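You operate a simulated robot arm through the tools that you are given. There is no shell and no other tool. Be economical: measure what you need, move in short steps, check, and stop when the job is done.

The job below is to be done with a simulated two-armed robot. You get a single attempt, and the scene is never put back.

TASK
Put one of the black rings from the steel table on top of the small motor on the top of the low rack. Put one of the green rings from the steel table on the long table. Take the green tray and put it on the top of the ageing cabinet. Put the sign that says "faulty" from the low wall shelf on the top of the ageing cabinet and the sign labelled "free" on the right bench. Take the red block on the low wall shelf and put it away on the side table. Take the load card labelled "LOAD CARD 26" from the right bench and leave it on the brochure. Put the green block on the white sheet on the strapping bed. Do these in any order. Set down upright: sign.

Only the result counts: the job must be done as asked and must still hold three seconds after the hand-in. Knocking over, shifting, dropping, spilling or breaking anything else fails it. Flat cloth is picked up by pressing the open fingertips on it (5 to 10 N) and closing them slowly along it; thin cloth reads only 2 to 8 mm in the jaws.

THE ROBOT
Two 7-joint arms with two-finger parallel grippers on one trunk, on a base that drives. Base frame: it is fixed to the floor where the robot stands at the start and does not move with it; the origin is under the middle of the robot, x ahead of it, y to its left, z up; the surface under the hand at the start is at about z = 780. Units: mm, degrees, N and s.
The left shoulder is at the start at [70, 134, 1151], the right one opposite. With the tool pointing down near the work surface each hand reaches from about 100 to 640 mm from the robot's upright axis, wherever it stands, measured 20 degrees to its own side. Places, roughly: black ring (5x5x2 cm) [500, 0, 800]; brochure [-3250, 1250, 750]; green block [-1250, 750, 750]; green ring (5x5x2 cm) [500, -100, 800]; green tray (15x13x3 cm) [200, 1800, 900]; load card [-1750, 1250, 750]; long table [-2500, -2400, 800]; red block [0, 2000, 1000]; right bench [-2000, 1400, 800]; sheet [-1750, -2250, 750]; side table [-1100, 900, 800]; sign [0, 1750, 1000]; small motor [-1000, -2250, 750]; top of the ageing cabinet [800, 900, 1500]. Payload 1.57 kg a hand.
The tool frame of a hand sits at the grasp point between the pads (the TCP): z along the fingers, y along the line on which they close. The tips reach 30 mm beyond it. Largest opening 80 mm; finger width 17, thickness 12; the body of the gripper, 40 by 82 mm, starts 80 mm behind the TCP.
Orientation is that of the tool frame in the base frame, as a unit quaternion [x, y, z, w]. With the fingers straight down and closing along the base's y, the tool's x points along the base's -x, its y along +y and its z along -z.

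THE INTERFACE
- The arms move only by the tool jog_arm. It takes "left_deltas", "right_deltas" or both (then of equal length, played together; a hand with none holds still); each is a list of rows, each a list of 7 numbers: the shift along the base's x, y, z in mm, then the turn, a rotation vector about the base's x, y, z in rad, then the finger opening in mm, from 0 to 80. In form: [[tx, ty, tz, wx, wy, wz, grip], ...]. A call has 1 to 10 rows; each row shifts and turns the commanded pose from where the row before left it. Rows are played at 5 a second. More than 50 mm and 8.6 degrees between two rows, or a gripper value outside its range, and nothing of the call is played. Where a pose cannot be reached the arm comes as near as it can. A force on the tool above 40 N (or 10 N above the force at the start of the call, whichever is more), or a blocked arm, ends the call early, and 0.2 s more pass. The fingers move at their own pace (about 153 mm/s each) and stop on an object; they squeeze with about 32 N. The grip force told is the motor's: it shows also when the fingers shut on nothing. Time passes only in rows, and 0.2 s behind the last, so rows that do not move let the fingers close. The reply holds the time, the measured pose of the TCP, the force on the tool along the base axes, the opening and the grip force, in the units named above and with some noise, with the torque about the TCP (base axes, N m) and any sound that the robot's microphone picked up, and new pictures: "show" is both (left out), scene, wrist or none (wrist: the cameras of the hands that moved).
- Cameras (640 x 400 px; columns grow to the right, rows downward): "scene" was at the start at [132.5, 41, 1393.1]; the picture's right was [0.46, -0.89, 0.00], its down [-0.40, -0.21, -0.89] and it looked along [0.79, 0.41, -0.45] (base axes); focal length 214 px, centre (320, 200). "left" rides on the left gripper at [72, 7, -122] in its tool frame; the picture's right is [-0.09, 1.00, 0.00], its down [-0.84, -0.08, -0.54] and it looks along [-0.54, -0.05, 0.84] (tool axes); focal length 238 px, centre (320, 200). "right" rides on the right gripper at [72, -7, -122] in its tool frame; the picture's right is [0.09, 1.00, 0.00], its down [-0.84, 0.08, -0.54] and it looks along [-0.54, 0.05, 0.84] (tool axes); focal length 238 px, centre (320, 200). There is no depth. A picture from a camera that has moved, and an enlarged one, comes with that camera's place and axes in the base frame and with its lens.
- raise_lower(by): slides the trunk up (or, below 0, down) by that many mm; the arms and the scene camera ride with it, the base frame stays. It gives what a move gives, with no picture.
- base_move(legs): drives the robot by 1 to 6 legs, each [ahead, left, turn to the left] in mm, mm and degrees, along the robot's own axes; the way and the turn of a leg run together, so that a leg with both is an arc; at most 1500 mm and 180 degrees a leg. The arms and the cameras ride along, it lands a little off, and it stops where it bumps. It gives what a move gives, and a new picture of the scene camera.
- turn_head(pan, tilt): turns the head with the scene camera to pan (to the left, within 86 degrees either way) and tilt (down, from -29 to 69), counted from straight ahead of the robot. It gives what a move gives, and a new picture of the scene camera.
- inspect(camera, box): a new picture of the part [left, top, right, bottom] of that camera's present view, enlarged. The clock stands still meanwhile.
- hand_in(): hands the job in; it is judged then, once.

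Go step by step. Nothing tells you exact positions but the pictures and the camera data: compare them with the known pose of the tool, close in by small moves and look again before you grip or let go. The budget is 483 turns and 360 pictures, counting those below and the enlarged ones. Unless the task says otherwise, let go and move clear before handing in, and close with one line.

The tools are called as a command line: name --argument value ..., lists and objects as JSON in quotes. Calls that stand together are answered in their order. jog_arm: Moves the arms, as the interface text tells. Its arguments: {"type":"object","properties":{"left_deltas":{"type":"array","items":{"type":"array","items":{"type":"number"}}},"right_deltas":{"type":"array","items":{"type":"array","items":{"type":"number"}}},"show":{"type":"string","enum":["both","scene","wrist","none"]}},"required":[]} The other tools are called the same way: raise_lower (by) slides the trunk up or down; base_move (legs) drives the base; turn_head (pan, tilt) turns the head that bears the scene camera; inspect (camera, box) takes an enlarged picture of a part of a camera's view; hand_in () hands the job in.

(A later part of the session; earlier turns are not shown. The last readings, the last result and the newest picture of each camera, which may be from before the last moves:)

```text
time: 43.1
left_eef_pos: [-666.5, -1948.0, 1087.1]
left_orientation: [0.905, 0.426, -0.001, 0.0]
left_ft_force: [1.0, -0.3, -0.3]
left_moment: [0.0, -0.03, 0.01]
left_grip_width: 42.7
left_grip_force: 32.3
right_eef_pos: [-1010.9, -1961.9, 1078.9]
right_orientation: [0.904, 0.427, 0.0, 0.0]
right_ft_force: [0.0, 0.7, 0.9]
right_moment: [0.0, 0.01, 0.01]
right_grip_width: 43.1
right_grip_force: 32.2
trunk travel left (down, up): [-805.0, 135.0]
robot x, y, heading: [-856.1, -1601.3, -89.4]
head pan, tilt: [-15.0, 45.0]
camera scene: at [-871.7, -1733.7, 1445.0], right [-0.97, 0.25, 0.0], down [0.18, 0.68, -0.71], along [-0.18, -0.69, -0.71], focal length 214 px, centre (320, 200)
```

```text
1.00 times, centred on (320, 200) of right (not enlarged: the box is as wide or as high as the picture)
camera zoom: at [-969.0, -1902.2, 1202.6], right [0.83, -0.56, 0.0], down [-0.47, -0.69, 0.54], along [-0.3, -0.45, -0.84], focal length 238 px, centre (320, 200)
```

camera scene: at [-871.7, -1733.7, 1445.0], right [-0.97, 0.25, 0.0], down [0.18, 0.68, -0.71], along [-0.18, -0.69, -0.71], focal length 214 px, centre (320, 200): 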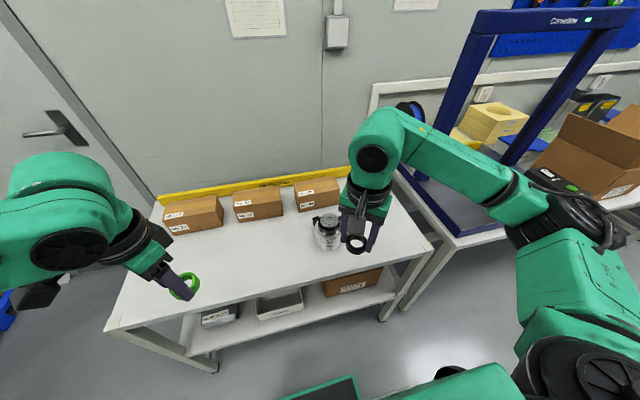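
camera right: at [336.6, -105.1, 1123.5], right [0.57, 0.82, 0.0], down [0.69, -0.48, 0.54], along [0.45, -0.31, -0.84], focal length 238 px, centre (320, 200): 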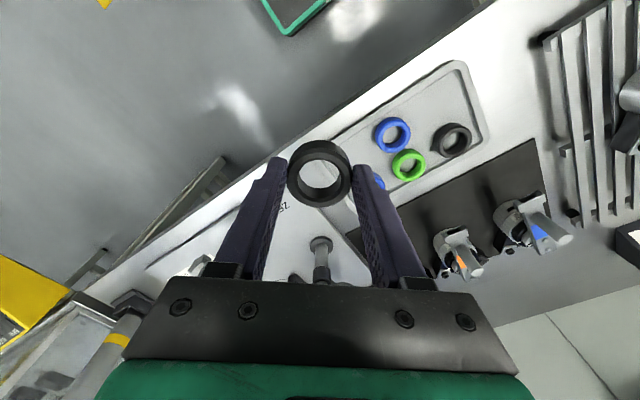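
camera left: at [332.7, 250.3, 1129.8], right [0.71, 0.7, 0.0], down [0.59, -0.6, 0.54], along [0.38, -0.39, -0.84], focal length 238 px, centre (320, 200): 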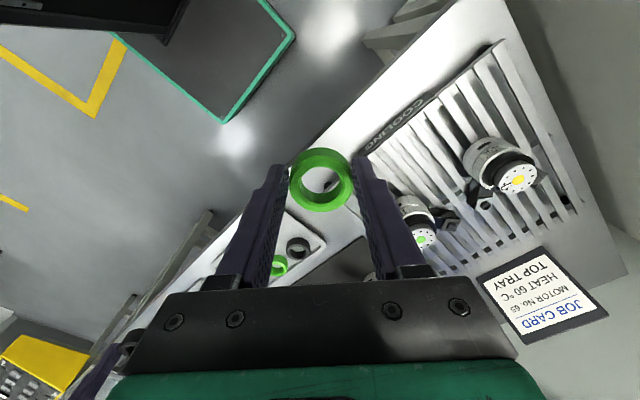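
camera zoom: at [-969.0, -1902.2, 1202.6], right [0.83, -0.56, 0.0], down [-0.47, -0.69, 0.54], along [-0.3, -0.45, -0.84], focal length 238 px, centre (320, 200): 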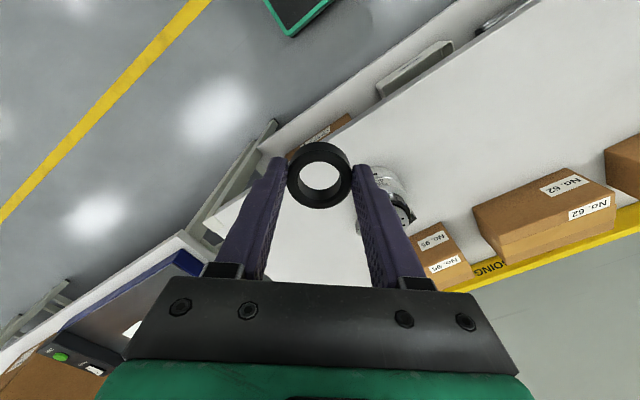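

I estimate the motor top at about (-985,-2145, z≈918). I move 50 mm forward and bring the ring over it at a safe height.

base_move --legs '[[60, 0, 0]]'

jog_arm --right_deltas '[[5, -30, -5, 0, 0, 0, 30], [5, -30, -10, 0, 0, 0, 30], [5, -30, -10, 0, 0, 0, 30], [5, -20, -15, 0, 0, 0, 30]]'

```text
time: 44.1
left_eef_pos: [-666.6, -2001.7, 1090.9]
left_orientation: [0.904, 0.427, -0.002, 0.002]
left_ft_force: [0.1, 1.4, -0.6]
left_moment: [-0.06, 0.04, 0.03]
left_grip_width: 43.1
left_grip_force: 31.3
right_eef_pos: [-1011.3, -2016.3, 1082.1]
right_orientation: [0.904, 0.427, -0.001, 0.004]
right_ft_force: [0.5, 0.7, -0.2]
right_moment: [-0.03, -0.02, 0.02]
right_grip_width: 43.2
right_grip_force: 31.9
trunk travel left (down, up): [-805.0, 135.0]
robot x, y, heading: [-851.7, -1662.9, -89.4]
head pan, tilt: [-15.0, 45.0]
camera scene: at [-871.3, -1785.3, 1445.7], right [-0.97, 0.25, 0.0], down [0.18, 0.68, -0.71], along [-0.18, -0.69, -0.7], focal length 214 px, centre (320, 200)
```

scene: 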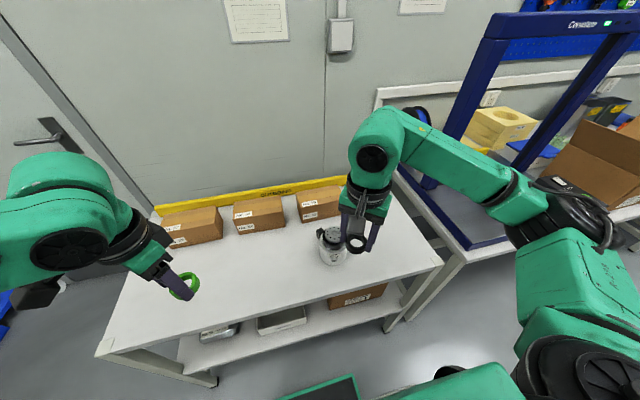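

```text
time: 45.1
left_eef_pos: [-666.3, -2008.4, 1087.3]
left_orientation: [0.905, 0.426, -0.001, -0.001]
left_ft_force: [0.5, 0.2, -1.0]
left_moment: [0.01, -0.01, 0.0]
left_grip_width: 42.8
left_grip_force: 32.0
right_eef_pos: [-990.2, -2133.4, 1039.0]
right_orientation: [0.904, 0.427, 0.0, -0.001]
right_ft_force: [0.1, 0.1, -0.7]
right_moment: [0.02, 0.04, 0.02]
right_grip_width: 43.0
right_grip_force: 32.1
trunk travel left (down, up): [-805.0, 135.0]
robot x, y, heading: [-849.2, -1663.5, -89.5]
head pan, tilt: [-15.0, 45.0]
camera scene: at [-870.9, -1793.8, 1444.9], right [-0.97, 0.25, 0.0], down [0.18, 0.69, -0.71], along [-0.18, -0.68, -0.71], focal length 214 px, centre (320, 200)
camera right: at [-948.7, -2072.8, 1162.0], right [0.83, -0.56, 0.0], down [-0.47, -0.7, 0.54], along [-0.3, -0.45, -0.84], focal length 238 px, centre (320, 200)
```

scene: 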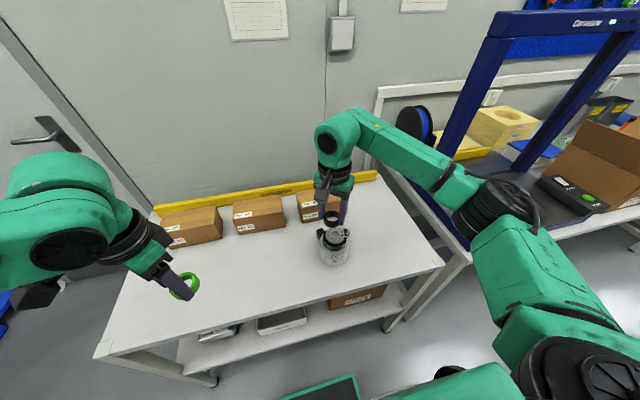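
right: 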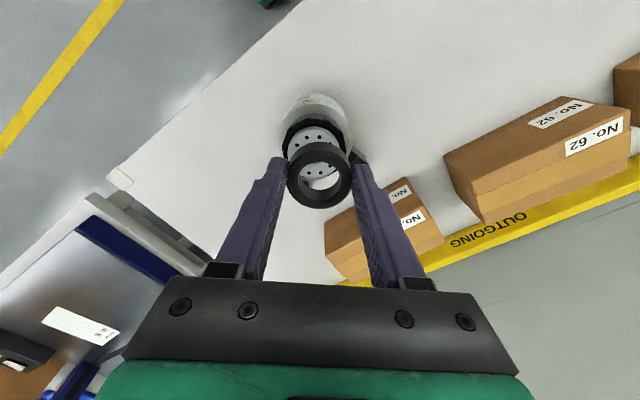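

inspect --camera "right" --box '[260, 80, 380, 220]'

inspect --camera "scene" --box '[290, 190, 370, 270]'

```text
2.86 times, centred on (320, 150) of right
camera zoom: at [-948.7, -2072.8, 1162.0], right [0.83, -0.56, 0.0], down [-0.47, -0.7, 0.54], along [-0.3, -0.45, -0.84], focal length 681 px, centre (320, 343)
```

zoom: 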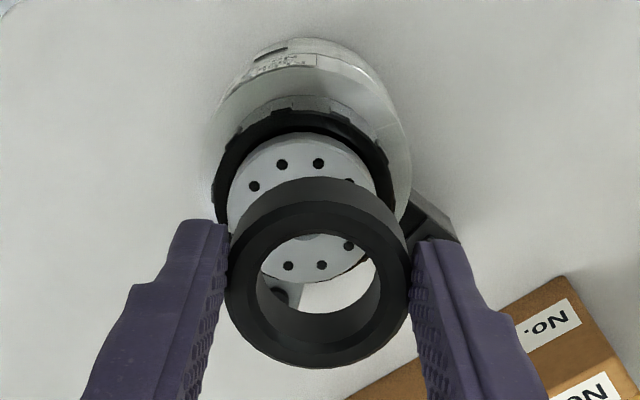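

```text
5.00 times, centred on (330, 230) of scene
camera zoom: at [-870.9, -1793.8, 1444.9], right [-0.97, 0.25, 0.0], down [0.18, 0.69, -0.71], along [-0.18, -0.68, -0.71], focal length 1072 px, centre (270, 50)
```

zoom: 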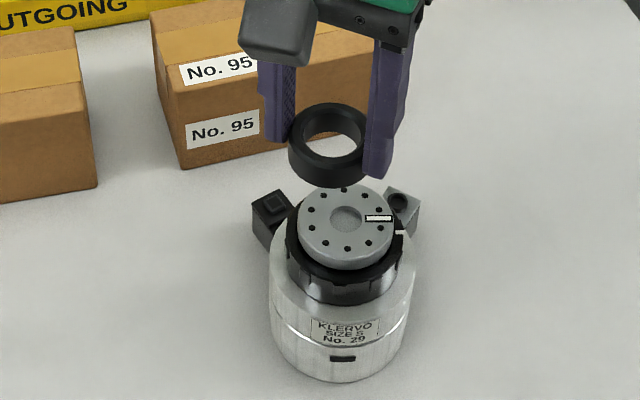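

Triangulated: motor top disc centre at about (-1012,-2154), z≈908. I move the ring there and lower to just above.

jog_arm --right_deltas '[[-11, -10, 0, 0, 0, 0, 30], [-11, -10, -5, 0, 0, 0, 30], [0, 0, -20, 0, 0, 0, 30], [0, 0, -20, 0, 0, 0, 30], [0, 0, -20, 0, 0, 0, 30]]'

inspect --camera "scene" --box '[290, 190, 370, 270]'

inspect --camera "right" --box '[260, 80, 380, 220]'

```text
time: 46.3
left_eef_pos: [-667.0, -2007.5, 1086.8]
left_orientation: [0.904, 0.427, -0.001, 0.0]
left_ft_force: [0.5, -0.3, -0.4]
left_moment: [-0.02, 0.0, -0.01]
left_grip_width: 43.0
left_grip_force: 32.1
right_eef_pos: [-1012.4, -2152.7, 975.8]
right_orientation: [0.905, 0.426, 0.001, 0.001]
right_ft_force: [0.0, -0.8, -0.7]
right_moment: [-0.02, -0.01, 0.03]
right_grip_width: 43.4
right_grip_force: 32.4
trunk travel left (down, up): [-805.0, 135.0]
robot x, y, heading: [-853.9, -1663.5, -89.1]
head pan, tilt: [-15.0, 45.0]
camera scene: at [-871.5, -1793.4, 1444.9], right [-0.97, 0.25, 0.0], down [0.18, 0.69, -0.71], along [-0.18, -0.68, -0.71], focal length 214 px, centre (320, 200)
camera right: at [-970.7, -2091.8, 1097.6], right [0.83, -0.56, 0.0], down [-0.47, -0.69, 0.54], along [-0.3, -0.45, -0.84], focal length 238 px, centre (320, 200)
```

scene: 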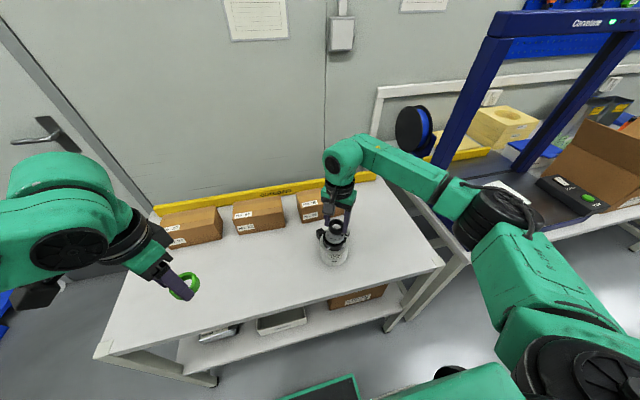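
right: 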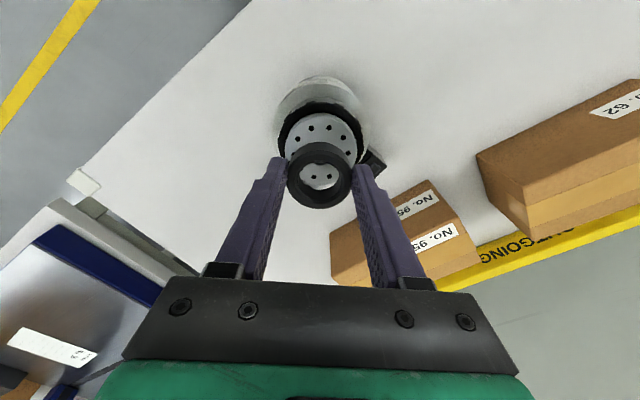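

```text
5.00 times, centred on (330, 230) of scene
camera zoom: at [-871.5, -1793.4, 1444.9], right [-0.97, 0.25, 0.0], down [0.18, 0.69, -0.71], along [-0.18, -0.68, -0.71], focal length 1072 px, centre (270, 50)
```

zoom: 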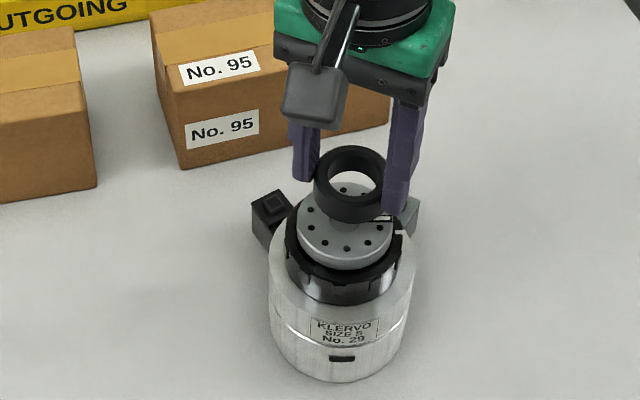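

```text
2.86 times, centred on (320, 150) of right
camera zoom: at [-970.7, -2091.8, 1097.6], right [0.83, -0.56, 0.0], down [-0.47, -0.69, 0.54], along [-0.3, -0.45, -0.84], focal length 681 px, centre (320, 343)
```

zoom: 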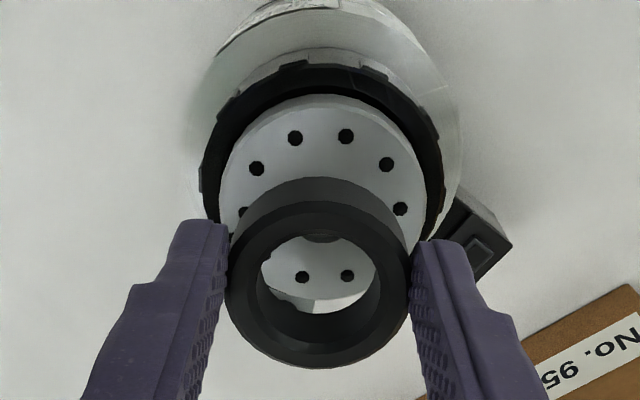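

Aligned within ~2 mm. Lowering gently.

jog_arm --right_deltas '[[0.5, -1.5, -8, 0, 0, 0, 30], [0, 0, -8, 0, 0, 0, 30], [0, 0, -5, 0, 0, 0, 30], [0, 0, -2, 0, 0, 0, 30]]' --show "none"

inspect --camera "scene" --box '[310, 205, 360, 255]'

```text
time: 47.3
left_eef_pos: [-665.4, -2005.5, 1088.3]
left_orientation: [0.905, 0.426, -0.001, 0.001]
left_ft_force: [-0.3, 1.2, -0.5]
left_moment: [0.01, -0.02, -0.01]
left_grip_width: 43.0
left_grip_force: 32.3
right_eef_pos: [-1010.7, -2152.3, 954.6]
right_orientation: [0.905, 0.426, -0.001, 0.003]
right_ft_force: [-4.2, -4.9, 25.4]
right_moment: [-0.2, 0.25, 0.16]
right_grip_width: 43.0
right_grip_force: 31.7
trunk travel left (down, up): [-805.0, 135.0]
robot x, y, heading: [-854.6, -1662.2, -89.6]
head pan, tilt: [-15.0, 45.0]
```

```text
8.00 times, centred on (335, 230) of scene
camera zoom: at [-870.8, -1789.8, 1445.6], right [-0.97, 0.25, 0.0], down [0.18, 0.68, -0.71], along [-0.18, -0.69, -0.71], focal length 1716 px, centre (200, -40)
```

zoom: 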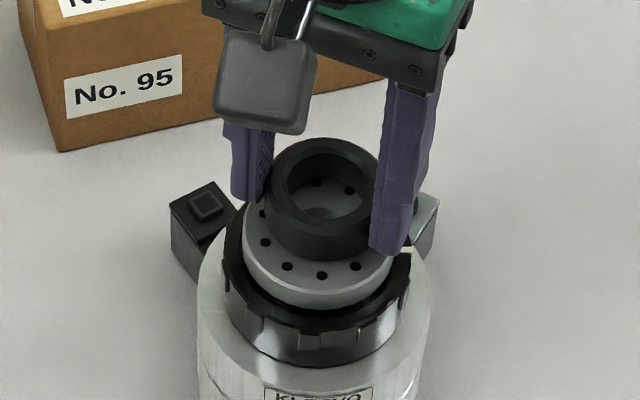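

Contact is felt, but the ring may be off-centre to the back. I check with the wrist camera.

jog_arm --right_deltas '[[0, 0, 2, 0, 0, 0, 30]]' --show "none"

inspect --camera "right" --box '[260, 80, 380, 220]'

```text
time: 47.7
left_eef_pos: [-664.9, -2005.0, 1088.8]
left_orientation: [0.905, 0.426, 0.0, -0.001]
left_ft_force: [0.5, 0.4, 0.4]
left_moment: [-0.01, -0.01, 0.01]
left_grip_width: 43.1
left_grip_force: 32.4
right_eef_pos: [-1011.2, -2151.7, 955.7]
right_orientation: [0.904, 0.427, -0.001, 0.002]
right_ft_force: [-2.2, -6.3, 18.6]
right_moment: [-0.34, 0.22, 0.06]
right_grip_width: 43.1
right_grip_force: 31.4
trunk travel left (down, up): [-805.0, 135.0]
robot x, y, heading: [-854.1, -1660.7, -89.5]
head pan, tilt: [-15.0, 45.0]
```

```text
2.86 times, centred on (320, 150) of right
camera zoom: at [-969.3, -2091.8, 1077.3], right [0.83, -0.56, 0.0], down [-0.47, -0.69, 0.54], along [-0.3, -0.45, -0.84], focal length 681 px, centre (320, 343)
```

zoom: 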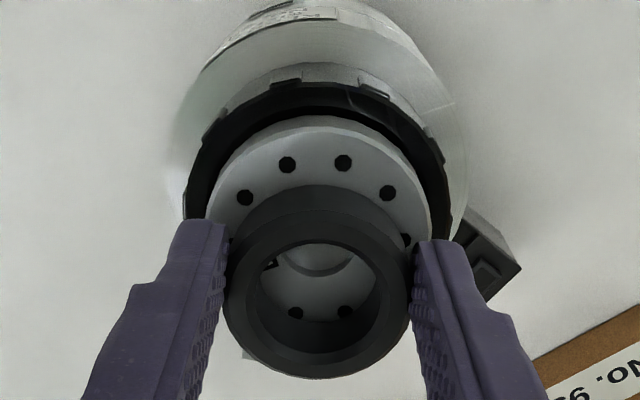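

The ring sits ~7 mm toward -y of the disc centre; I lift slightly, re-centre and lower again.

jog_arm --right_deltas '[[0, 0, 6, 0, 0, 0, 30], [3, 7, 2, 0, 0, 0, 30], [0, 0, -4, 0, 0, 0, 30], [0, 0, -3, 0, 0, 0, 30]]' --show "none"

inspect --camera "scene" --box '[310, 205, 360, 255]'

```text
time: 48.7
left_eef_pos: [-665.8, -2006.2, 1087.0]
left_orientation: [0.905, 0.426, -0.002, -0.001]
left_ft_force: [-0.4, -0.9, -1.0]
left_moment: [0.0, 0.02, 0.02]
left_grip_width: 42.9
left_grip_force: 32.1
right_eef_pos: [-1008.4, -2146.3, 955.3]
right_orientation: [0.904, 0.427, 0.0, 0.0]
right_ft_force: [0.5, -1.4, 0.0]
right_moment: [-0.07, 0.01, 0.01]
right_grip_width: 42.6
right_grip_force: 32.0
trunk travel left (down, up): [-805.0, 135.0]
robot x, y, heading: [-855.0, -1660.6, -89.3]
head pan, tilt: [-15.0, 45.0]
```

```text
8.00 times, centred on (335, 230) of scene
camera zoom: at [-871.2, -1792.5, 1445.0], right [-0.97, 0.25, 0.0], down [0.18, 0.68, -0.71], along [-0.18, -0.68, -0.71], focal length 1716 px, centre (200, -40)
```

zoom: 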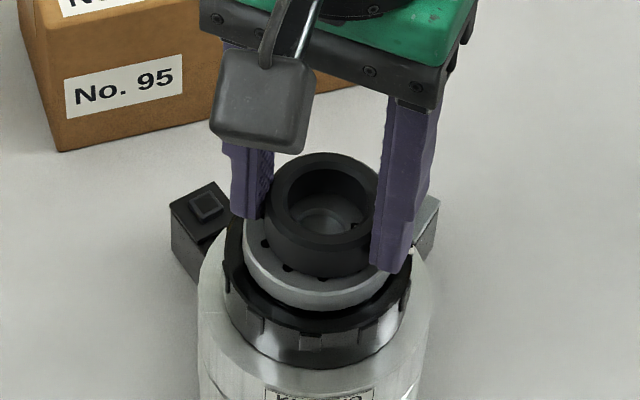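

Well centred now. Lower a little more to contact.

jog_arm --right_deltas '[[0, 0, -1.5, 0, 0, 0, 30], [0, 0, 0, 0, 0, 0, 30]]' --show "none"

```text
time: 49.3
left_eef_pos: [-666.5, -2005.7, 1088.6]
left_orientation: [0.904, 0.427, -0.001, -0.001]
left_ft_force: [0.1, -0.4, -0.3]
left_moment: [-0.01, -0.02, 0.0]
left_grip_width: 42.9
left_grip_force: 32.2
right_eef_pos: [-1008.7, -2145.9, 954.3]
right_orientation: [0.904, 0.427, 0.0, 0.002]
right_ft_force: [-0.5, -1.9, 9.2]
right_moment: [0.0, 0.22, 0.05]
right_grip_width: 43.1
right_grip_force: 31.8
trunk travel left (down, up): [-805.0, 135.0]
robot x, y, heading: [-847.5, -1667.6, -89.5]
head pan, tilt: [-15.0, 45.0]
```

Contact at 9 N. Open and lift straight up.

jog_arm --right_deltas '[[0, 0, 0, 0, 0, 0, 48], [0, 0, 0, 0, 0, 0, 62], [0, 0, 10, 0, 0, 0, 62], [0, 0, 30, 0, 0, 0, 62], [0, 0, 40, 0, 0, 0, 62], [0, 40, 40, 0, 0, 0, 62]]' --show "wrist"

inspect --camera "scene" --box '[300, 190, 380, 270]'

```text
refused: row 6 steps farther than a row can; nothing moved
```

```text
5.00 times, centred on (340, 230) of scene
camera zoom: at [-871.1, -1791.6, 1445.2], right [-0.97, 0.25, 0.0], down [0.18, 0.68, -0.71], along [-0.18, -0.69, -0.71], focal length 1072 px, centre (220, 50)
```

zoom: 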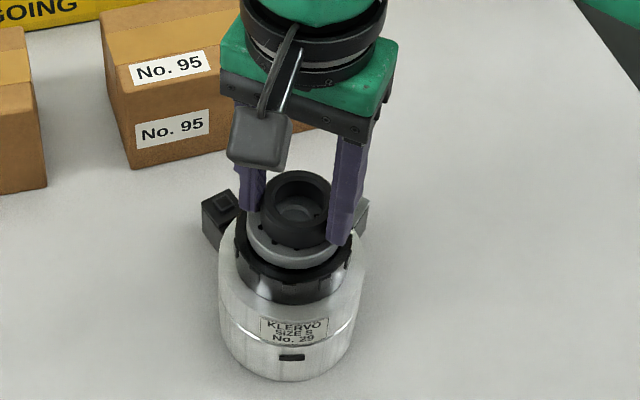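

jog_arm --right_deltas '[[0, 0, 0, 0, 0, 0, 48], [0, 0, 0, 0, 0, 0, 62], [0, 0, 10, 0, 0, 0, 62], [0, 0, 30, 0, 0, 0, 62], [0, 0, 40, 0, 0, 0, 62], [0, 30, 30, 0, 0, 0, 62]]' --show "wrist"

inspect --camera "scene" --box '[300, 190, 380, 270]'

```text
time: 50.7
left_eef_pos: [-667.8, -2005.6, 1089.2]
left_orientation: [0.904, 0.427, -0.002, 0.001]
left_ft_force: [-0.2, 0.0, 0.1]
left_moment: [-0.04, 0.03, 0.0]
left_grip_width: 43.0
left_grip_force: 31.6
right_eef_pos: [-1010.0, -2114.9, 1064.7]
right_orientation: [0.904, 0.427, 0.0, 0.001]
right_ft_force: [0.1, 0.0, 0.1]
right_moment: [0.01, -0.02, 0.03]
right_grip_width: 61.9
right_grip_force: 0.1
trunk travel left (down, up): [-805.0, 135.0]
robot x, y, heading: [-851.9, -1663.8, -89.4]
head pan, tilt: [-15.0, 45.0]
camera right: at [-967.8, -2054.5, 1187.3], right [0.83, -0.56, 0.0], down [-0.47, -0.69, 0.54], along [-0.3, -0.45, -0.84], focal length 238 px, centre (320, 200)
```

right: 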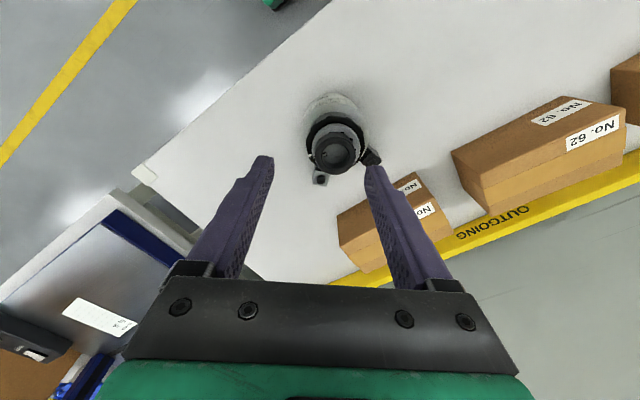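

```text
5.00 times, centred on (340, 230) of scene
camera zoom: at [-871.7, -1790.8, 1445.1], right [-0.97, 0.25, 0.0], down [0.18, 0.68, -0.71], along [-0.18, -0.69, -0.71], focal length 1072 px, centre (220, 50)
```

zoom: 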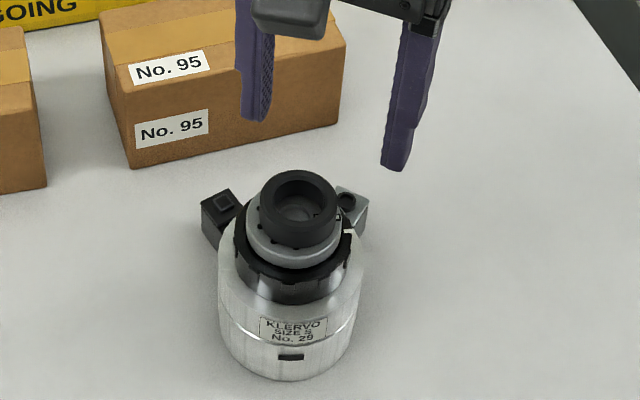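

The black ring rests on the motor. I tuck the right hand, back away and drive toward the long table.

jog_arm --right_deltas '[[0, 40, 0, 0, 0, 0, 62], [0, 40, 0, 0, 0, 0, 62], [0, 40, 0, 0, 0, 0, 62]]' --show "none"

turn_head --pan 0 --tilt 25

base_move --legs '[[-500, 0, 0], [0, -1000, 0]]'

```text
time: 51.5
left_eef_pos: [-666.4, -2006.6, 1088.2]
left_orientation: [0.904, 0.427, -0.001, 0.0]
left_ft_force: [0.8, 0.7, 0.2]
left_moment: [-0.01, 0.04, 0.04]
left_grip_width: 43.1
left_grip_force: 32.0
right_eef_pos: [-1008.9, -1994.1, 1064.1]
right_orientation: [0.904, 0.427, 0.0, 0.0]
right_ft_force: [-0.1, 1.0, -0.4]
right_moment: [-0.04, 0.02, 0.04]
right_grip_width: 62.0
right_grip_force: 0.1
trunk travel left (down, up): [-805.0, 135.0]
robot x, y, heading: [-852.4, -1663.7, -89.3]
head pan, tilt: [-15.0, 45.0]
```

```text
time: 52.3
left_eef_pos: [-666.2, -2007.6, 1087.9]
left_orientation: [0.904, 0.427, -0.001, -0.001]
left_ft_force: [0.9, -0.5, -0.2]
left_moment: [-0.01, -0.02, 0.02]
left_grip_width: 43.2
left_grip_force: 32.5
right_eef_pos: [-1010.8, -1995.6, 1065.1]
right_orientation: [0.905, 0.426, 0.0, 0.0]
right_ft_force: [0.1, -0.4, -0.1]
right_moment: [0.01, 0.0, 0.0]
right_grip_width: 62.0
right_grip_force: 0.0
trunk travel left (down, up): [-805.0, 135.0]
robot x, y, heading: [-853.4, -1664.9, -89.4]
head pan, tilt: [0.0, 25.0]
camera scene: at [-850.1, -1806.5, 1475.4], right [-1.0, -0.01, 0.0], down [0.0, 0.42, -0.91], along [0.01, -0.91, -0.42], focal length 214 px, centre (320, 200)
```

scene: 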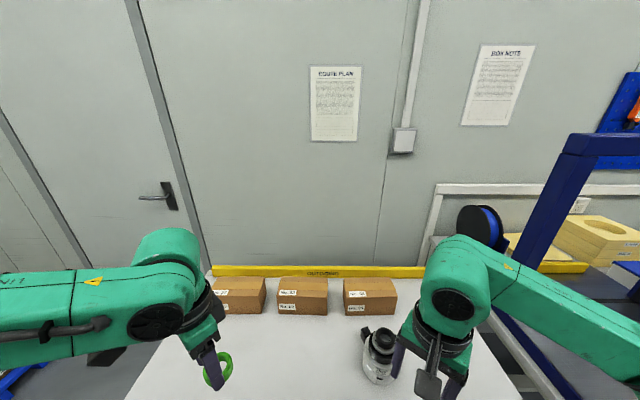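

```text
time: 60.1
left_eef_pos: [-1679.0, -1516.2, 1087.7]
left_orientation: [0.906, 0.424, -0.001, -0.001]
left_ft_force: [0.0, 0.0, -1.0]
left_moment: [0.02, 0.02, 0.0]
left_grip_width: 43.3
left_grip_force: 31.9
right_eef_pos: [-2023.3, -1502.8, 1064.6]
right_orientation: [0.906, 0.423, -0.001, 0.001]
right_ft_force: [0.0, 0.1, 0.0]
right_moment: [0.03, -0.01, 0.01]
right_grip_width: 61.9
right_grip_force: 0.0
trunk travel left (down, up): [-805.0, 135.0]
robot x, y, heading: [-1865.4, -1172.3, -89.7]
head pan, tilt: [0.0, 25.0]
camera scene: at [-1862.1, -1315.2, 1475.5], right [-1.0, 0.0, 0.0], down [0.0, 0.42, -0.91], along [0.0, -0.91, -0.42], focal length 214 px, centre (320, 200)
```

scene: 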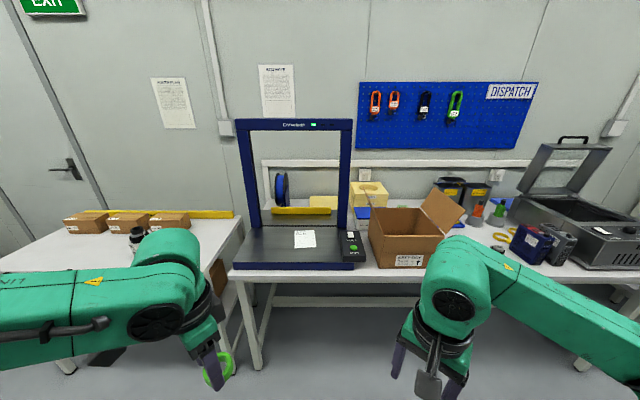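

Strapping bed and long table are in view. I shift further to see free spots on the table.

base_move --legs '[[0, -550, 0]]'

inspect --camera "scene" --box '[160, 180, 480, 380]'

```text
time: 63.2
left_eef_pos: [-2235.1, -1518.4, 1087.2]
left_orientation: [0.906, 0.423, -0.002, -0.001]
left_ft_force: [0.5, -0.1, 0.4]
left_moment: [0.0, 0.02, -0.01]
left_grip_width: 43.0
left_grip_force: 32.1
right_eef_pos: [-2578.6, -1504.4, 1063.2]
right_orientation: [0.906, 0.424, 0.0, -0.001]
right_ft_force: [-0.4, -0.1, 0.2]
right_moment: [0.03, -0.01, 0.0]
right_grip_width: 61.9
right_grip_force: 0.1
trunk travel left (down, up): [-805.0, 135.0]
robot x, y, heading: [-2421.5, -1173.7, -89.9]
head pan, tilt: [0.0, 25.0]
camera scene: at [-2417.0, -1316.7, 1475.5], right [-1.0, 0.0, 0.0], down [0.0, 0.42, -0.91], along [0.0, -0.91, -0.42], focal length 214 px, centre (320, 200)
```

scene: 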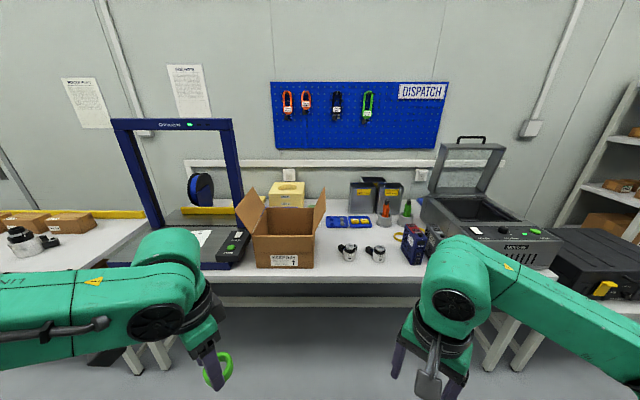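

```text
2.00 times, centred on (320, 280) of scene
camera zoom: at [-2417.0, -1316.7, 1475.5], right [-1.0, 0.0, 0.0], down [0.0, 0.42, -0.91], along [0.0, -0.91, -0.42], focal length 429 px, centre (320, 40)
```

zoom: 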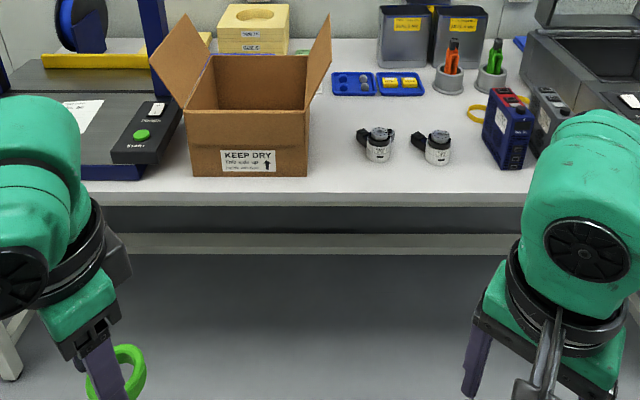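

I'll set the green ring on the front strip of the long table, before the two motors, around (-2560,-2055). I drive closer and square the left hand.

base_move --legs '[[0, -290, 0], [390, 0, 0]]'

jog_arm --left_deltas '[[0, 0, 0, 0, 0, 0.14, 30], [0, 0, 0, 0, 0, 0.14, 30], [0, 0, 0, 0, 0, 0.14, 30], [0, 0, 0, 0, 0, 0.14, 30], [0, 0, 0, 0, 0, 0.14, 30]]' --show "wrist"

turn_head --pan 15 --tilt 45

```text
time: 67.3
left_eef_pos: [-2525.9, -1906.3, 1087.9]
left_orientation: [0.906, 0.423, -0.001, 0.0]
left_ft_force: [0.1, 0.3, -0.4]
left_moment: [0.0, 0.01, -0.02]
left_grip_width: 42.9
left_grip_force: 31.9
right_eef_pos: [-2868.2, -1892.3, 1064.1]
right_orientation: [0.906, 0.422, -0.001, 0.001]
right_ft_force: [-1.1, 1.4, 0.1]
right_moment: [0.0, -0.01, 0.0]
right_grip_width: 62.0
right_grip_force: 0.1
trunk travel left (down, up): [-805.0, 135.0]
robot x, y, heading: [-2708.8, -1564.1, -90.1]
head pan, tilt: [0.0, 25.0]
camera scene: at [-2707.9, -1703.6, 1475.7], right [-1.0, 0.0, 0.0], down [0.0, 0.42, -0.91], along [0.0, -0.91, -0.42], focal length 214 px, centre (320, 200)
```

scene: 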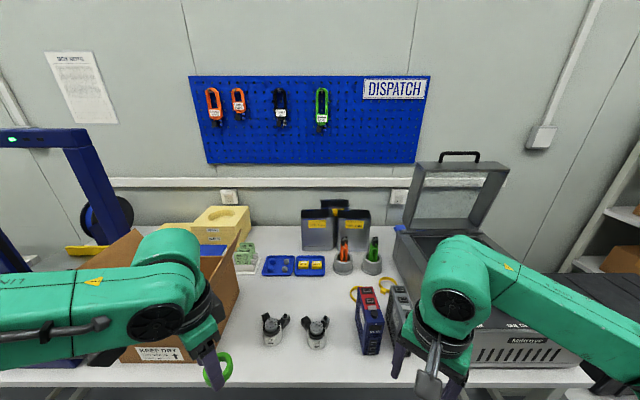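

```text
time: 68.5
left_eef_pos: [-2526.4, -1908.0, 1087.7]
left_orientation: [0.705, 0.709, -0.001, 0.0]
left_ft_force: [-0.3, 0.9, 0.1]
left_moment: [0.01, 0.01, -0.02]
left_grip_width: 43.0
left_grip_force: 32.3
right_eef_pos: [-2868.5, -1893.7, 1064.6]
right_orientation: [0.906, 0.422, 0.0, 0.0]
right_ft_force: [-0.6, -0.7, -0.2]
right_moment: [-0.02, 0.01, 0.04]
right_grip_width: 62.1
right_grip_force: 0.1
trunk travel left (down, up): [-805.0, 135.0]
robot x, y, heading: [-2708.0, -1562.4, -89.9]
head pan, tilt: [0.0, 25.0]
camera left: at [-2519.2, -1834.4, 1209.4], right [1.0, -0.09, 0.0], down [-0.07, -0.84, 0.54], along [-0.05, -0.54, -0.84], focal length 238 px, centre (320, 200)
```

left: 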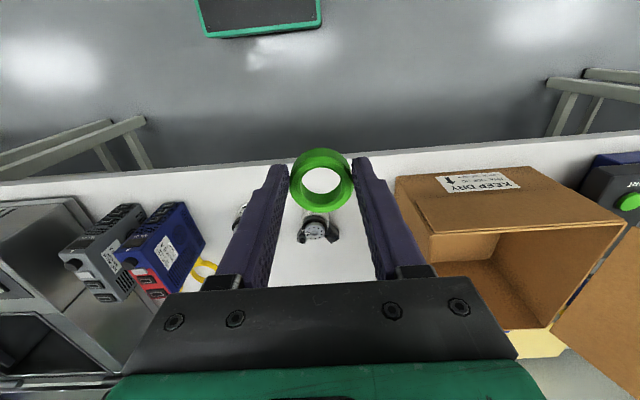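

```text
time: 69.3
left_eef_pos: [-2526.0, -1907.0, 1087.7]
left_orientation: [0.706, 0.708, -0.001, -0.001]
left_ft_force: [0.0, 0.0, -0.5]
left_moment: [0.01, 0.01, 0.01]
left_grip_width: 43.0
left_grip_force: 31.7
right_eef_pos: [-2869.1, -1893.2, 1063.8]
right_orientation: [0.907, 0.422, 0.0, 0.0]
right_ft_force: [-0.5, 0.4, -0.5]
right_moment: [-0.01, 0.02, 0.01]
right_grip_width: 62.0
right_grip_force: 0.0
trunk travel left (down, up): [-805.0, 135.0]
robot x, y, heading: [-2707.9, -1561.0, -89.7]
head pan, tilt: [15.0, 45.0]
camera scene: at [-2686.8, -1691.7, 1445.0], right [-0.97, -0.26, 0.0], down [-0.18, 0.68, -0.71], along [0.18, -0.68, -0.71], focal length 214 px, centre (320, 200)
```

scene: 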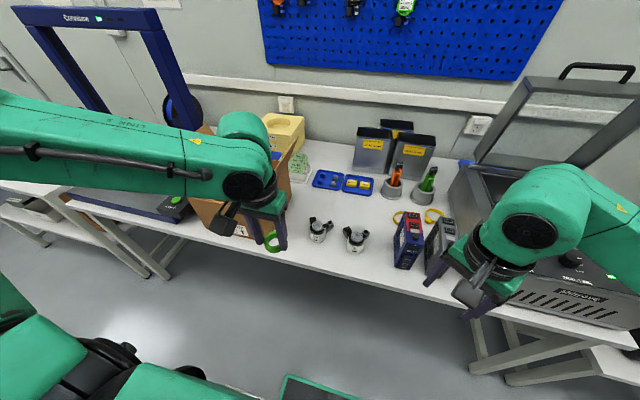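

Table edge is near y≈-2015 with top z≈800. I lower the trunk and take the ring forward over the strip at (-2560,-2058).

raise_lower --by -120

jog_arm --left_deltas '[[-8, -38, -5, 0, 0, 0, 30], [-8, -38, -5, 0, 0, 0, 30], [-8, -38, -5, 0, 0, 0, 30], [-8, -36, -5, 0, 0, 0, 30]]'

inspect --camera "left" --box '[200, 60, 440, 260]'

```text
time: 70.8
left_eef_pos: [-2526.0, -1906.8, 968.6]
left_orientation: [0.707, 0.708, -0.001, 0.0]
left_ft_force: [0.0, -0.2, 0.5]
left_moment: [0.05, -0.01, 0.03]
left_grip_width: 42.8
left_grip_force: 31.3
right_eef_pos: [-2870.4, -1893.2, 943.9]
right_orientation: [0.906, 0.423, 0.0, 0.0]
right_ft_force: [-0.5, 0.1, -0.1]
right_moment: [0.02, -0.04, -0.01]
right_grip_width: 61.9
right_grip_force: 0.1
trunk travel left (down, up): [-685.0, 255.0]
robot x, y, heading: [-2708.0, -1558.6, -89.9]
head pan, tilt: [15.0, 45.0]
```

```text
time: 71.8
left_eef_pos: [-2557.9, -2058.0, 948.0]
left_orientation: [0.706, 0.708, 0.0, -0.001]
left_ft_force: [-0.2, -0.6, -0.1]
left_moment: [0.01, 0.0, -0.02]
left_grip_width: 43.3
left_grip_force: 31.9
right_eef_pos: [-2868.7, -1895.7, 943.6]
right_orientation: [0.906, 0.422, 0.0, 0.0]
right_ft_force: [-0.9, -0.7, -1.0]
right_moment: [0.02, -0.01, 0.04]
right_grip_width: 62.2
right_grip_force: 0.1
trunk travel left (down, up): [-685.0, 255.0]
robot x, y, heading: [-2708.4, -1560.2, -89.9]
head pan, tilt: [15.0, 45.0]
camera scene: at [-2686.6, -1694.3, 1324.7], right [-0.97, -0.26, 0.0], down [-0.18, 0.68, -0.71], along [0.18, -0.68, -0.71], focal length 214 px, centre (320, 200)
camera left: at [-2551.0, -1986.9, 1068.1], right [1.0, -0.09, 0.0], down [-0.07, -0.84, 0.54], along [-0.05, -0.54, -0.84], focal length 238 px, centre (320, 200)
```

scene: 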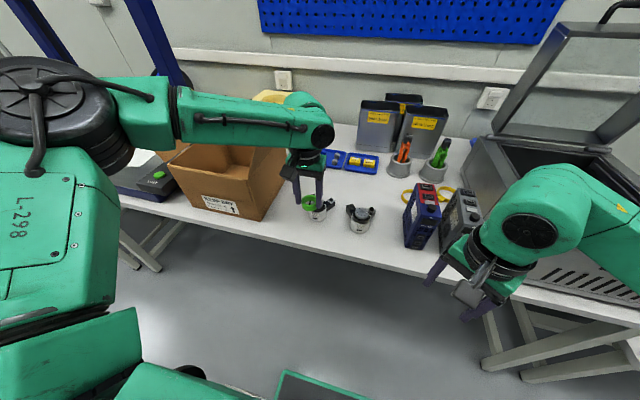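
left: 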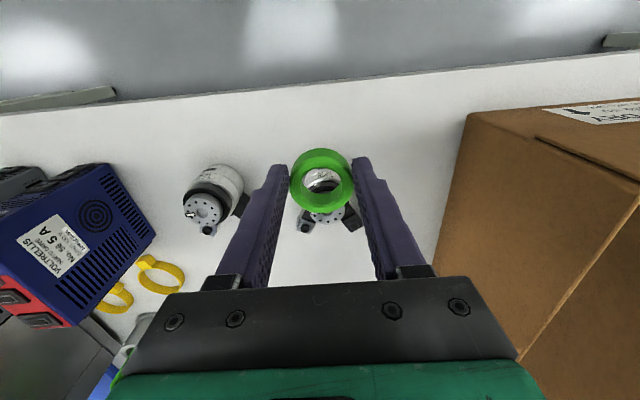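

```text
2.00 times, centred on (320, 160) of left
camera zoom: at [-2551.0, -1986.9, 1068.1], right [1.0, -0.09, 0.0], down [-0.07, -0.84, 0.54], along [-0.05, -0.54, -0.84], focal length 477 px, centre (320, 280)
```

zoom: 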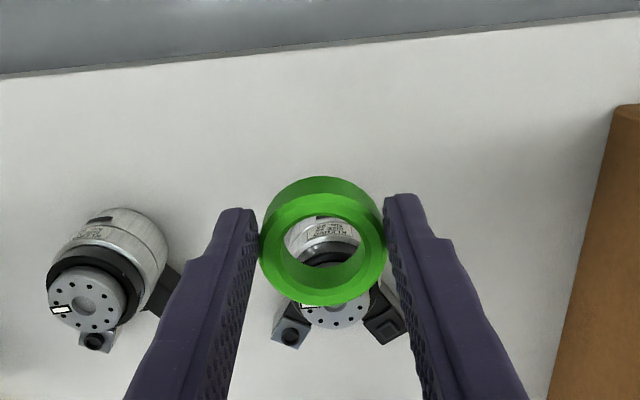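

The ring's landing point sits between the table edge (y≈-2022) and motor front (y≈-2104). Lowering.

jog_arm --left_deltas '[[0, 0, -25, 0, 0, 0, 30], [0, 0, -25, 0, 0, 0, 30], [0, 0, -25, 0, 0, 0, 30], [0, 0, -15, 0, 0, 0, 30]]'

inspect --camera "scene" --box '[270, 150, 390, 250]'

```text
time: 72.8
left_eef_pos: [-2559.1, -2058.6, 857.4]
left_orientation: [0.706, 0.708, -0.001, 0.0]
left_ft_force: [0.2, 0.3, -0.6]
left_moment: [0.05, -0.02, 0.02]
left_grip_width: 42.9
left_grip_force: 32.3
right_eef_pos: [-2869.3, -1893.4, 944.5]
right_orientation: [0.906, 0.423, 0.0, 0.0]
right_ft_force: [0.2, -0.9, -1.2]
right_moment: [0.0, -0.02, -0.02]
right_grip_width: 61.9
right_grip_force: 0.0
trunk travel left (down, up): [-685.0, 255.0]
robot x, y, heading: [-2712.2, -1557.7, -89.8]
head pan, tilt: [15.0, 45.0]
camera scene: at [-2686.7, -1692.2, 1324.9], right [-0.97, -0.26, 0.0], down [-0.18, 0.68, -0.71], along [0.18, -0.68, -0.71], focal length 214 px, centre (320, 200)
camera left: at [-2551.0, -1985.3, 979.0], right [1.0, -0.09, 0.0], down [-0.07, -0.84, 0.54], along [-0.05, -0.54, -0.84], focal length 238 px, centre (320, 200)
```

scene: 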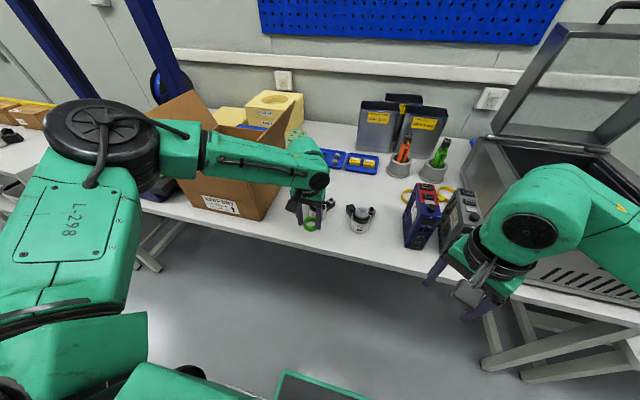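
left: 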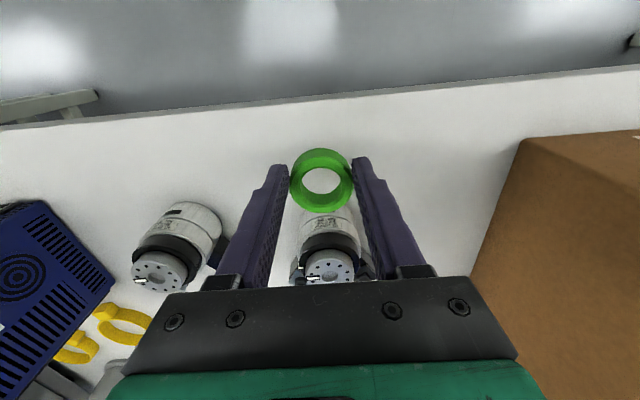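

```text
4.00 times, centred on (330, 200) of scene
camera zoom: at [-2686.7, -1692.2, 1324.9], right [-0.97, -0.26, 0.0], down [-0.18, 0.68, -0.71], along [0.18, -0.68, -0.71], focal length 858 px, centre (280, 200)
```

zoom: 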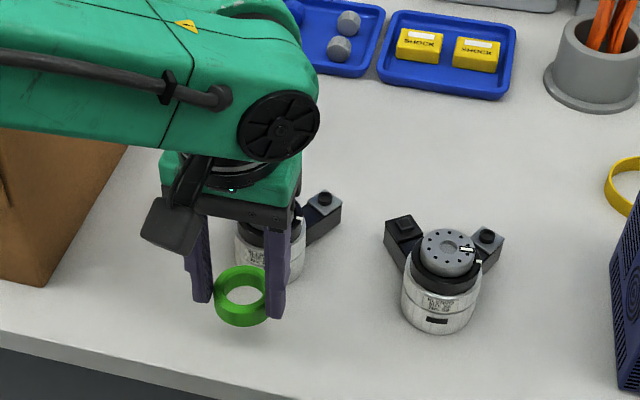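

jog_arm --left_deltas '[[0, 0, -8, 0, 0, 0, 30], [0, 0, -3, 0, 0, 0, 30], [0, 0, 0, 0, 0, 0, 30]]' --show "none"

inspect --camera "scene" --box '[270, 190, 350, 240]'

```text
time: 73.6
left_eef_pos: [-2555.4, -2055.0, 848.2]
left_orientation: [0.706, 0.708, -0.002, 0.0]
left_ft_force: [-0.4, 0.3, -0.4]
left_moment: [-0.01, -0.01, -0.05]
left_grip_width: 43.2
left_grip_force: 31.9
left hand out of reach, approached as far as the arm can: row 2
right_eef_pos: [-2870.4, -1893.7, 944.1]
right_orientation: [0.906, 0.422, 0.0, 0.001]
right_ft_force: [-0.6, -1.1, 0.4]
right_moment: [-0.01, -0.03, 0.02]
right_grip_width: 62.4
right_grip_force: 0.1
trunk travel left (down, up): [-685.0, 255.0]
robot x, y, heading: [-2709.0, -1560.6, -89.9]
head pan, tilt: [15.0, 45.0]
```

```text
8.00 times, centred on (310, 215) of scene
camera zoom: at [-2686.9, -1691.6, 1325.0], right [-0.97, -0.26, 0.0], down [-0.18, 0.68, -0.71], along [0.18, -0.68, -0.71], focal length 1716 px, centre (400, 80)
```

zoom: 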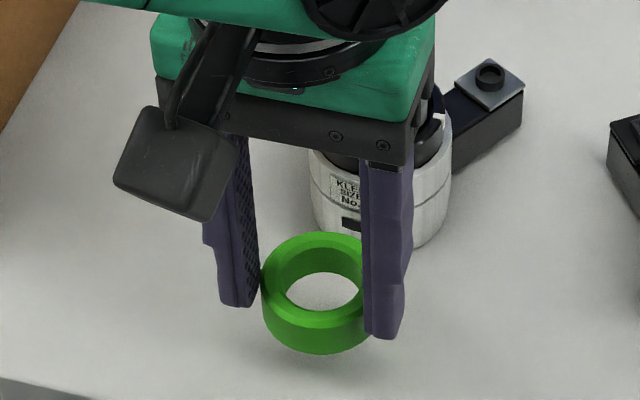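

Arm is at its limit; I lower the trunk in small steps to set the ring down.

raise_lower --by -4

raise_lower --by -2

```text
time: 74.2
left_eef_pos: [-2555.3, -2054.8, 844.9]
left_orientation: [0.707, 0.707, -0.002, -0.001]
left_ft_force: [-0.5, -0.9, -0.6]
left_moment: [0.01, -0.04, -0.01]
left_grip_width: 43.1
left_grip_force: 31.5
right_eef_pos: [-2868.6, -1893.3, 940.1]
right_orientation: [0.906, 0.423, 0.0, 0.001]
right_ft_force: [-1.1, -0.8, -0.4]
right_moment: [-0.01, -0.01, 0.02]
right_grip_width: 61.7
right_grip_force: 0.0
trunk travel left (down, up): [-681.0, 259.0]
robot x, y, heading: [-2709.4, -1560.9, -89.8]
head pan, tilt: [15.0, 45.0]
```

```text
time: 74.7
left_eef_pos: [-2555.7, -2054.2, 840.6]
left_orientation: [0.707, 0.707, -0.002, 0.0]
left_ft_force: [-0.5, -0.4, -1.1]
left_moment: [0.01, 0.0, 0.02]
left_grip_width: 43.1
left_grip_force: 31.8
right_eef_pos: [-2869.2, -1893.2, 938.2]
right_orientation: [0.907, 0.422, 0.0, 0.0]
right_ft_force: [0.0, -0.2, 0.5]
right_moment: [0.02, 0.02, -0.02]
right_grip_width: 61.9
right_grip_force: 0.1
trunk travel left (down, up): [-679.0, 261.0]
robot x, y, heading: [-2712.7, -1558.7, -90.0]
head pan, tilt: [15.0, 45.0]
```

raise_lower --by -3

inspect --camera "scene" --box '[270, 190, 350, 240]'

```text
time: 75.2
left_eef_pos: [-2554.7, -2054.5, 839.3]
left_orientation: [0.706, 0.708, -0.002, 0.0]
left_ft_force: [-0.4, 0.1, 0.4]
left_moment: [0.0, -0.03, 0.0]
left_grip_width: 43.3
left_grip_force: 31.4
right_eef_pos: [-2867.9, -1893.2, 935.0]
right_orientation: [0.906, 0.423, -0.001, 0.0]
right_ft_force: [-0.3, -0.5, 0.0]
right_moment: [-0.01, 0.01, 0.02]
right_grip_width: 62.0
right_grip_force: 0.0
trunk travel left (down, up): [-676.0, 264.0]
robot x, y, heading: [-2706.1, -1561.7, -89.8]
head pan, tilt: [15.0, 45.0]
```

```text
8.00 times, centred on (310, 215) of scene
camera zoom: at [-2686.8, -1691.8, 1315.9], right [-0.97, -0.26, 0.0], down [-0.18, 0.68, -0.71], along [0.18, -0.68, -0.71], focal length 1716 px, centre (400, 80)
```

zoom: 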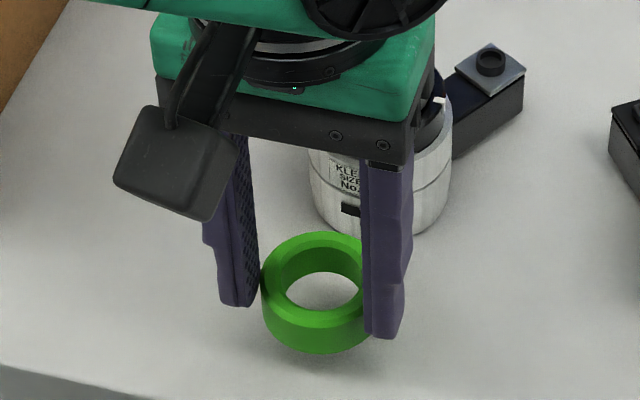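

raise_lower --by -10

inspect --camera "scene" --box '[270, 190, 350, 240]'

```text
time: 75.8
left_eef_pos: [-2556.2, -2055.3, 829.2]
left_orientation: [0.706, 0.708, -0.002, -0.001]
left_ft_force: [0.1, 0.2, -0.4]
left_moment: [0.0, -0.01, 0.0]
left_grip_width: 43.1
left_grip_force: 32.4
right_eef_pos: [-2870.2, -1894.5, 924.0]
right_orientation: [0.906, 0.422, 0.0, 0.001]
right_ft_force: [0.0, 0.0, -0.6]
right_moment: [0.01, 0.01, 0.01]
right_grip_width: 62.1
right_grip_force: 0.1
trunk travel left (down, up): [-666.0, 274.0]
robot x, y, heading: [-2705.1, -1564.2, -89.9]
head pan, tilt: [15.0, 45.0]
```

```text
8.00 times, centred on (310, 215) of scene
camera zoom: at [-2686.8, -1691.7, 1305.9], right [-0.97, -0.26, 0.0], down [-0.18, 0.68, -0.71], along [0.18, -0.68, -0.71], focal length 1716 px, centre (400, 80)
```

zoom: 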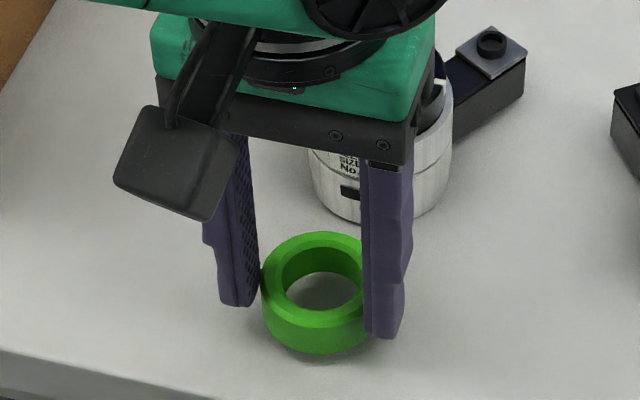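

raise_lower --by -3

raise_lower --by -2

```text
time: 76.3
left_eef_pos: [-2555.4, -2054.0, 825.4]
left_orientation: [0.707, 0.708, -0.002, 0.0]
left_ft_force: [0.9, -0.1, -1.1]
left_moment: [-0.02, -0.03, 0.01]
left_grip_width: 43.0
left_grip_force: 31.9
right_eef_pos: [-2868.3, -1893.0, 921.6]
right_orientation: [0.906, 0.422, 0.0, 0.0]
right_ft_force: [0.3, 0.0, 0.1]
right_moment: [-0.02, -0.01, 0.01]
right_grip_width: 62.3
right_grip_force: 0.1
trunk travel left (down, up): [-663.0, 277.0]
robot x, y, heading: [-2707.6, -1561.7, -89.7]
head pan, tilt: [15.0, 45.0]
```

```text
time: 76.8
left_eef_pos: [-2554.7, -2054.5, 823.2]
left_orientation: [0.706, 0.708, -0.001, 0.0]
left_ft_force: [-0.7, 0.0, 0.2]
left_moment: [0.0, -0.02, 0.01]
left_grip_width: 43.1
left_grip_force: 31.9
right_eef_pos: [-2869.7, -1893.7, 919.5]
right_orientation: [0.906, 0.423, 0.001, 0.0]
right_ft_force: [0.0, -1.0, 0.0]
right_moment: [0.03, 0.02, 0.04]
right_grip_width: 62.0
right_grip_force: 0.0
trunk travel left (down, up): [-661.0, 279.0]
robot x, y, heading: [-2708.8, -1557.9, -89.9]
head pan, tilt: [15.0, 45.0]
```

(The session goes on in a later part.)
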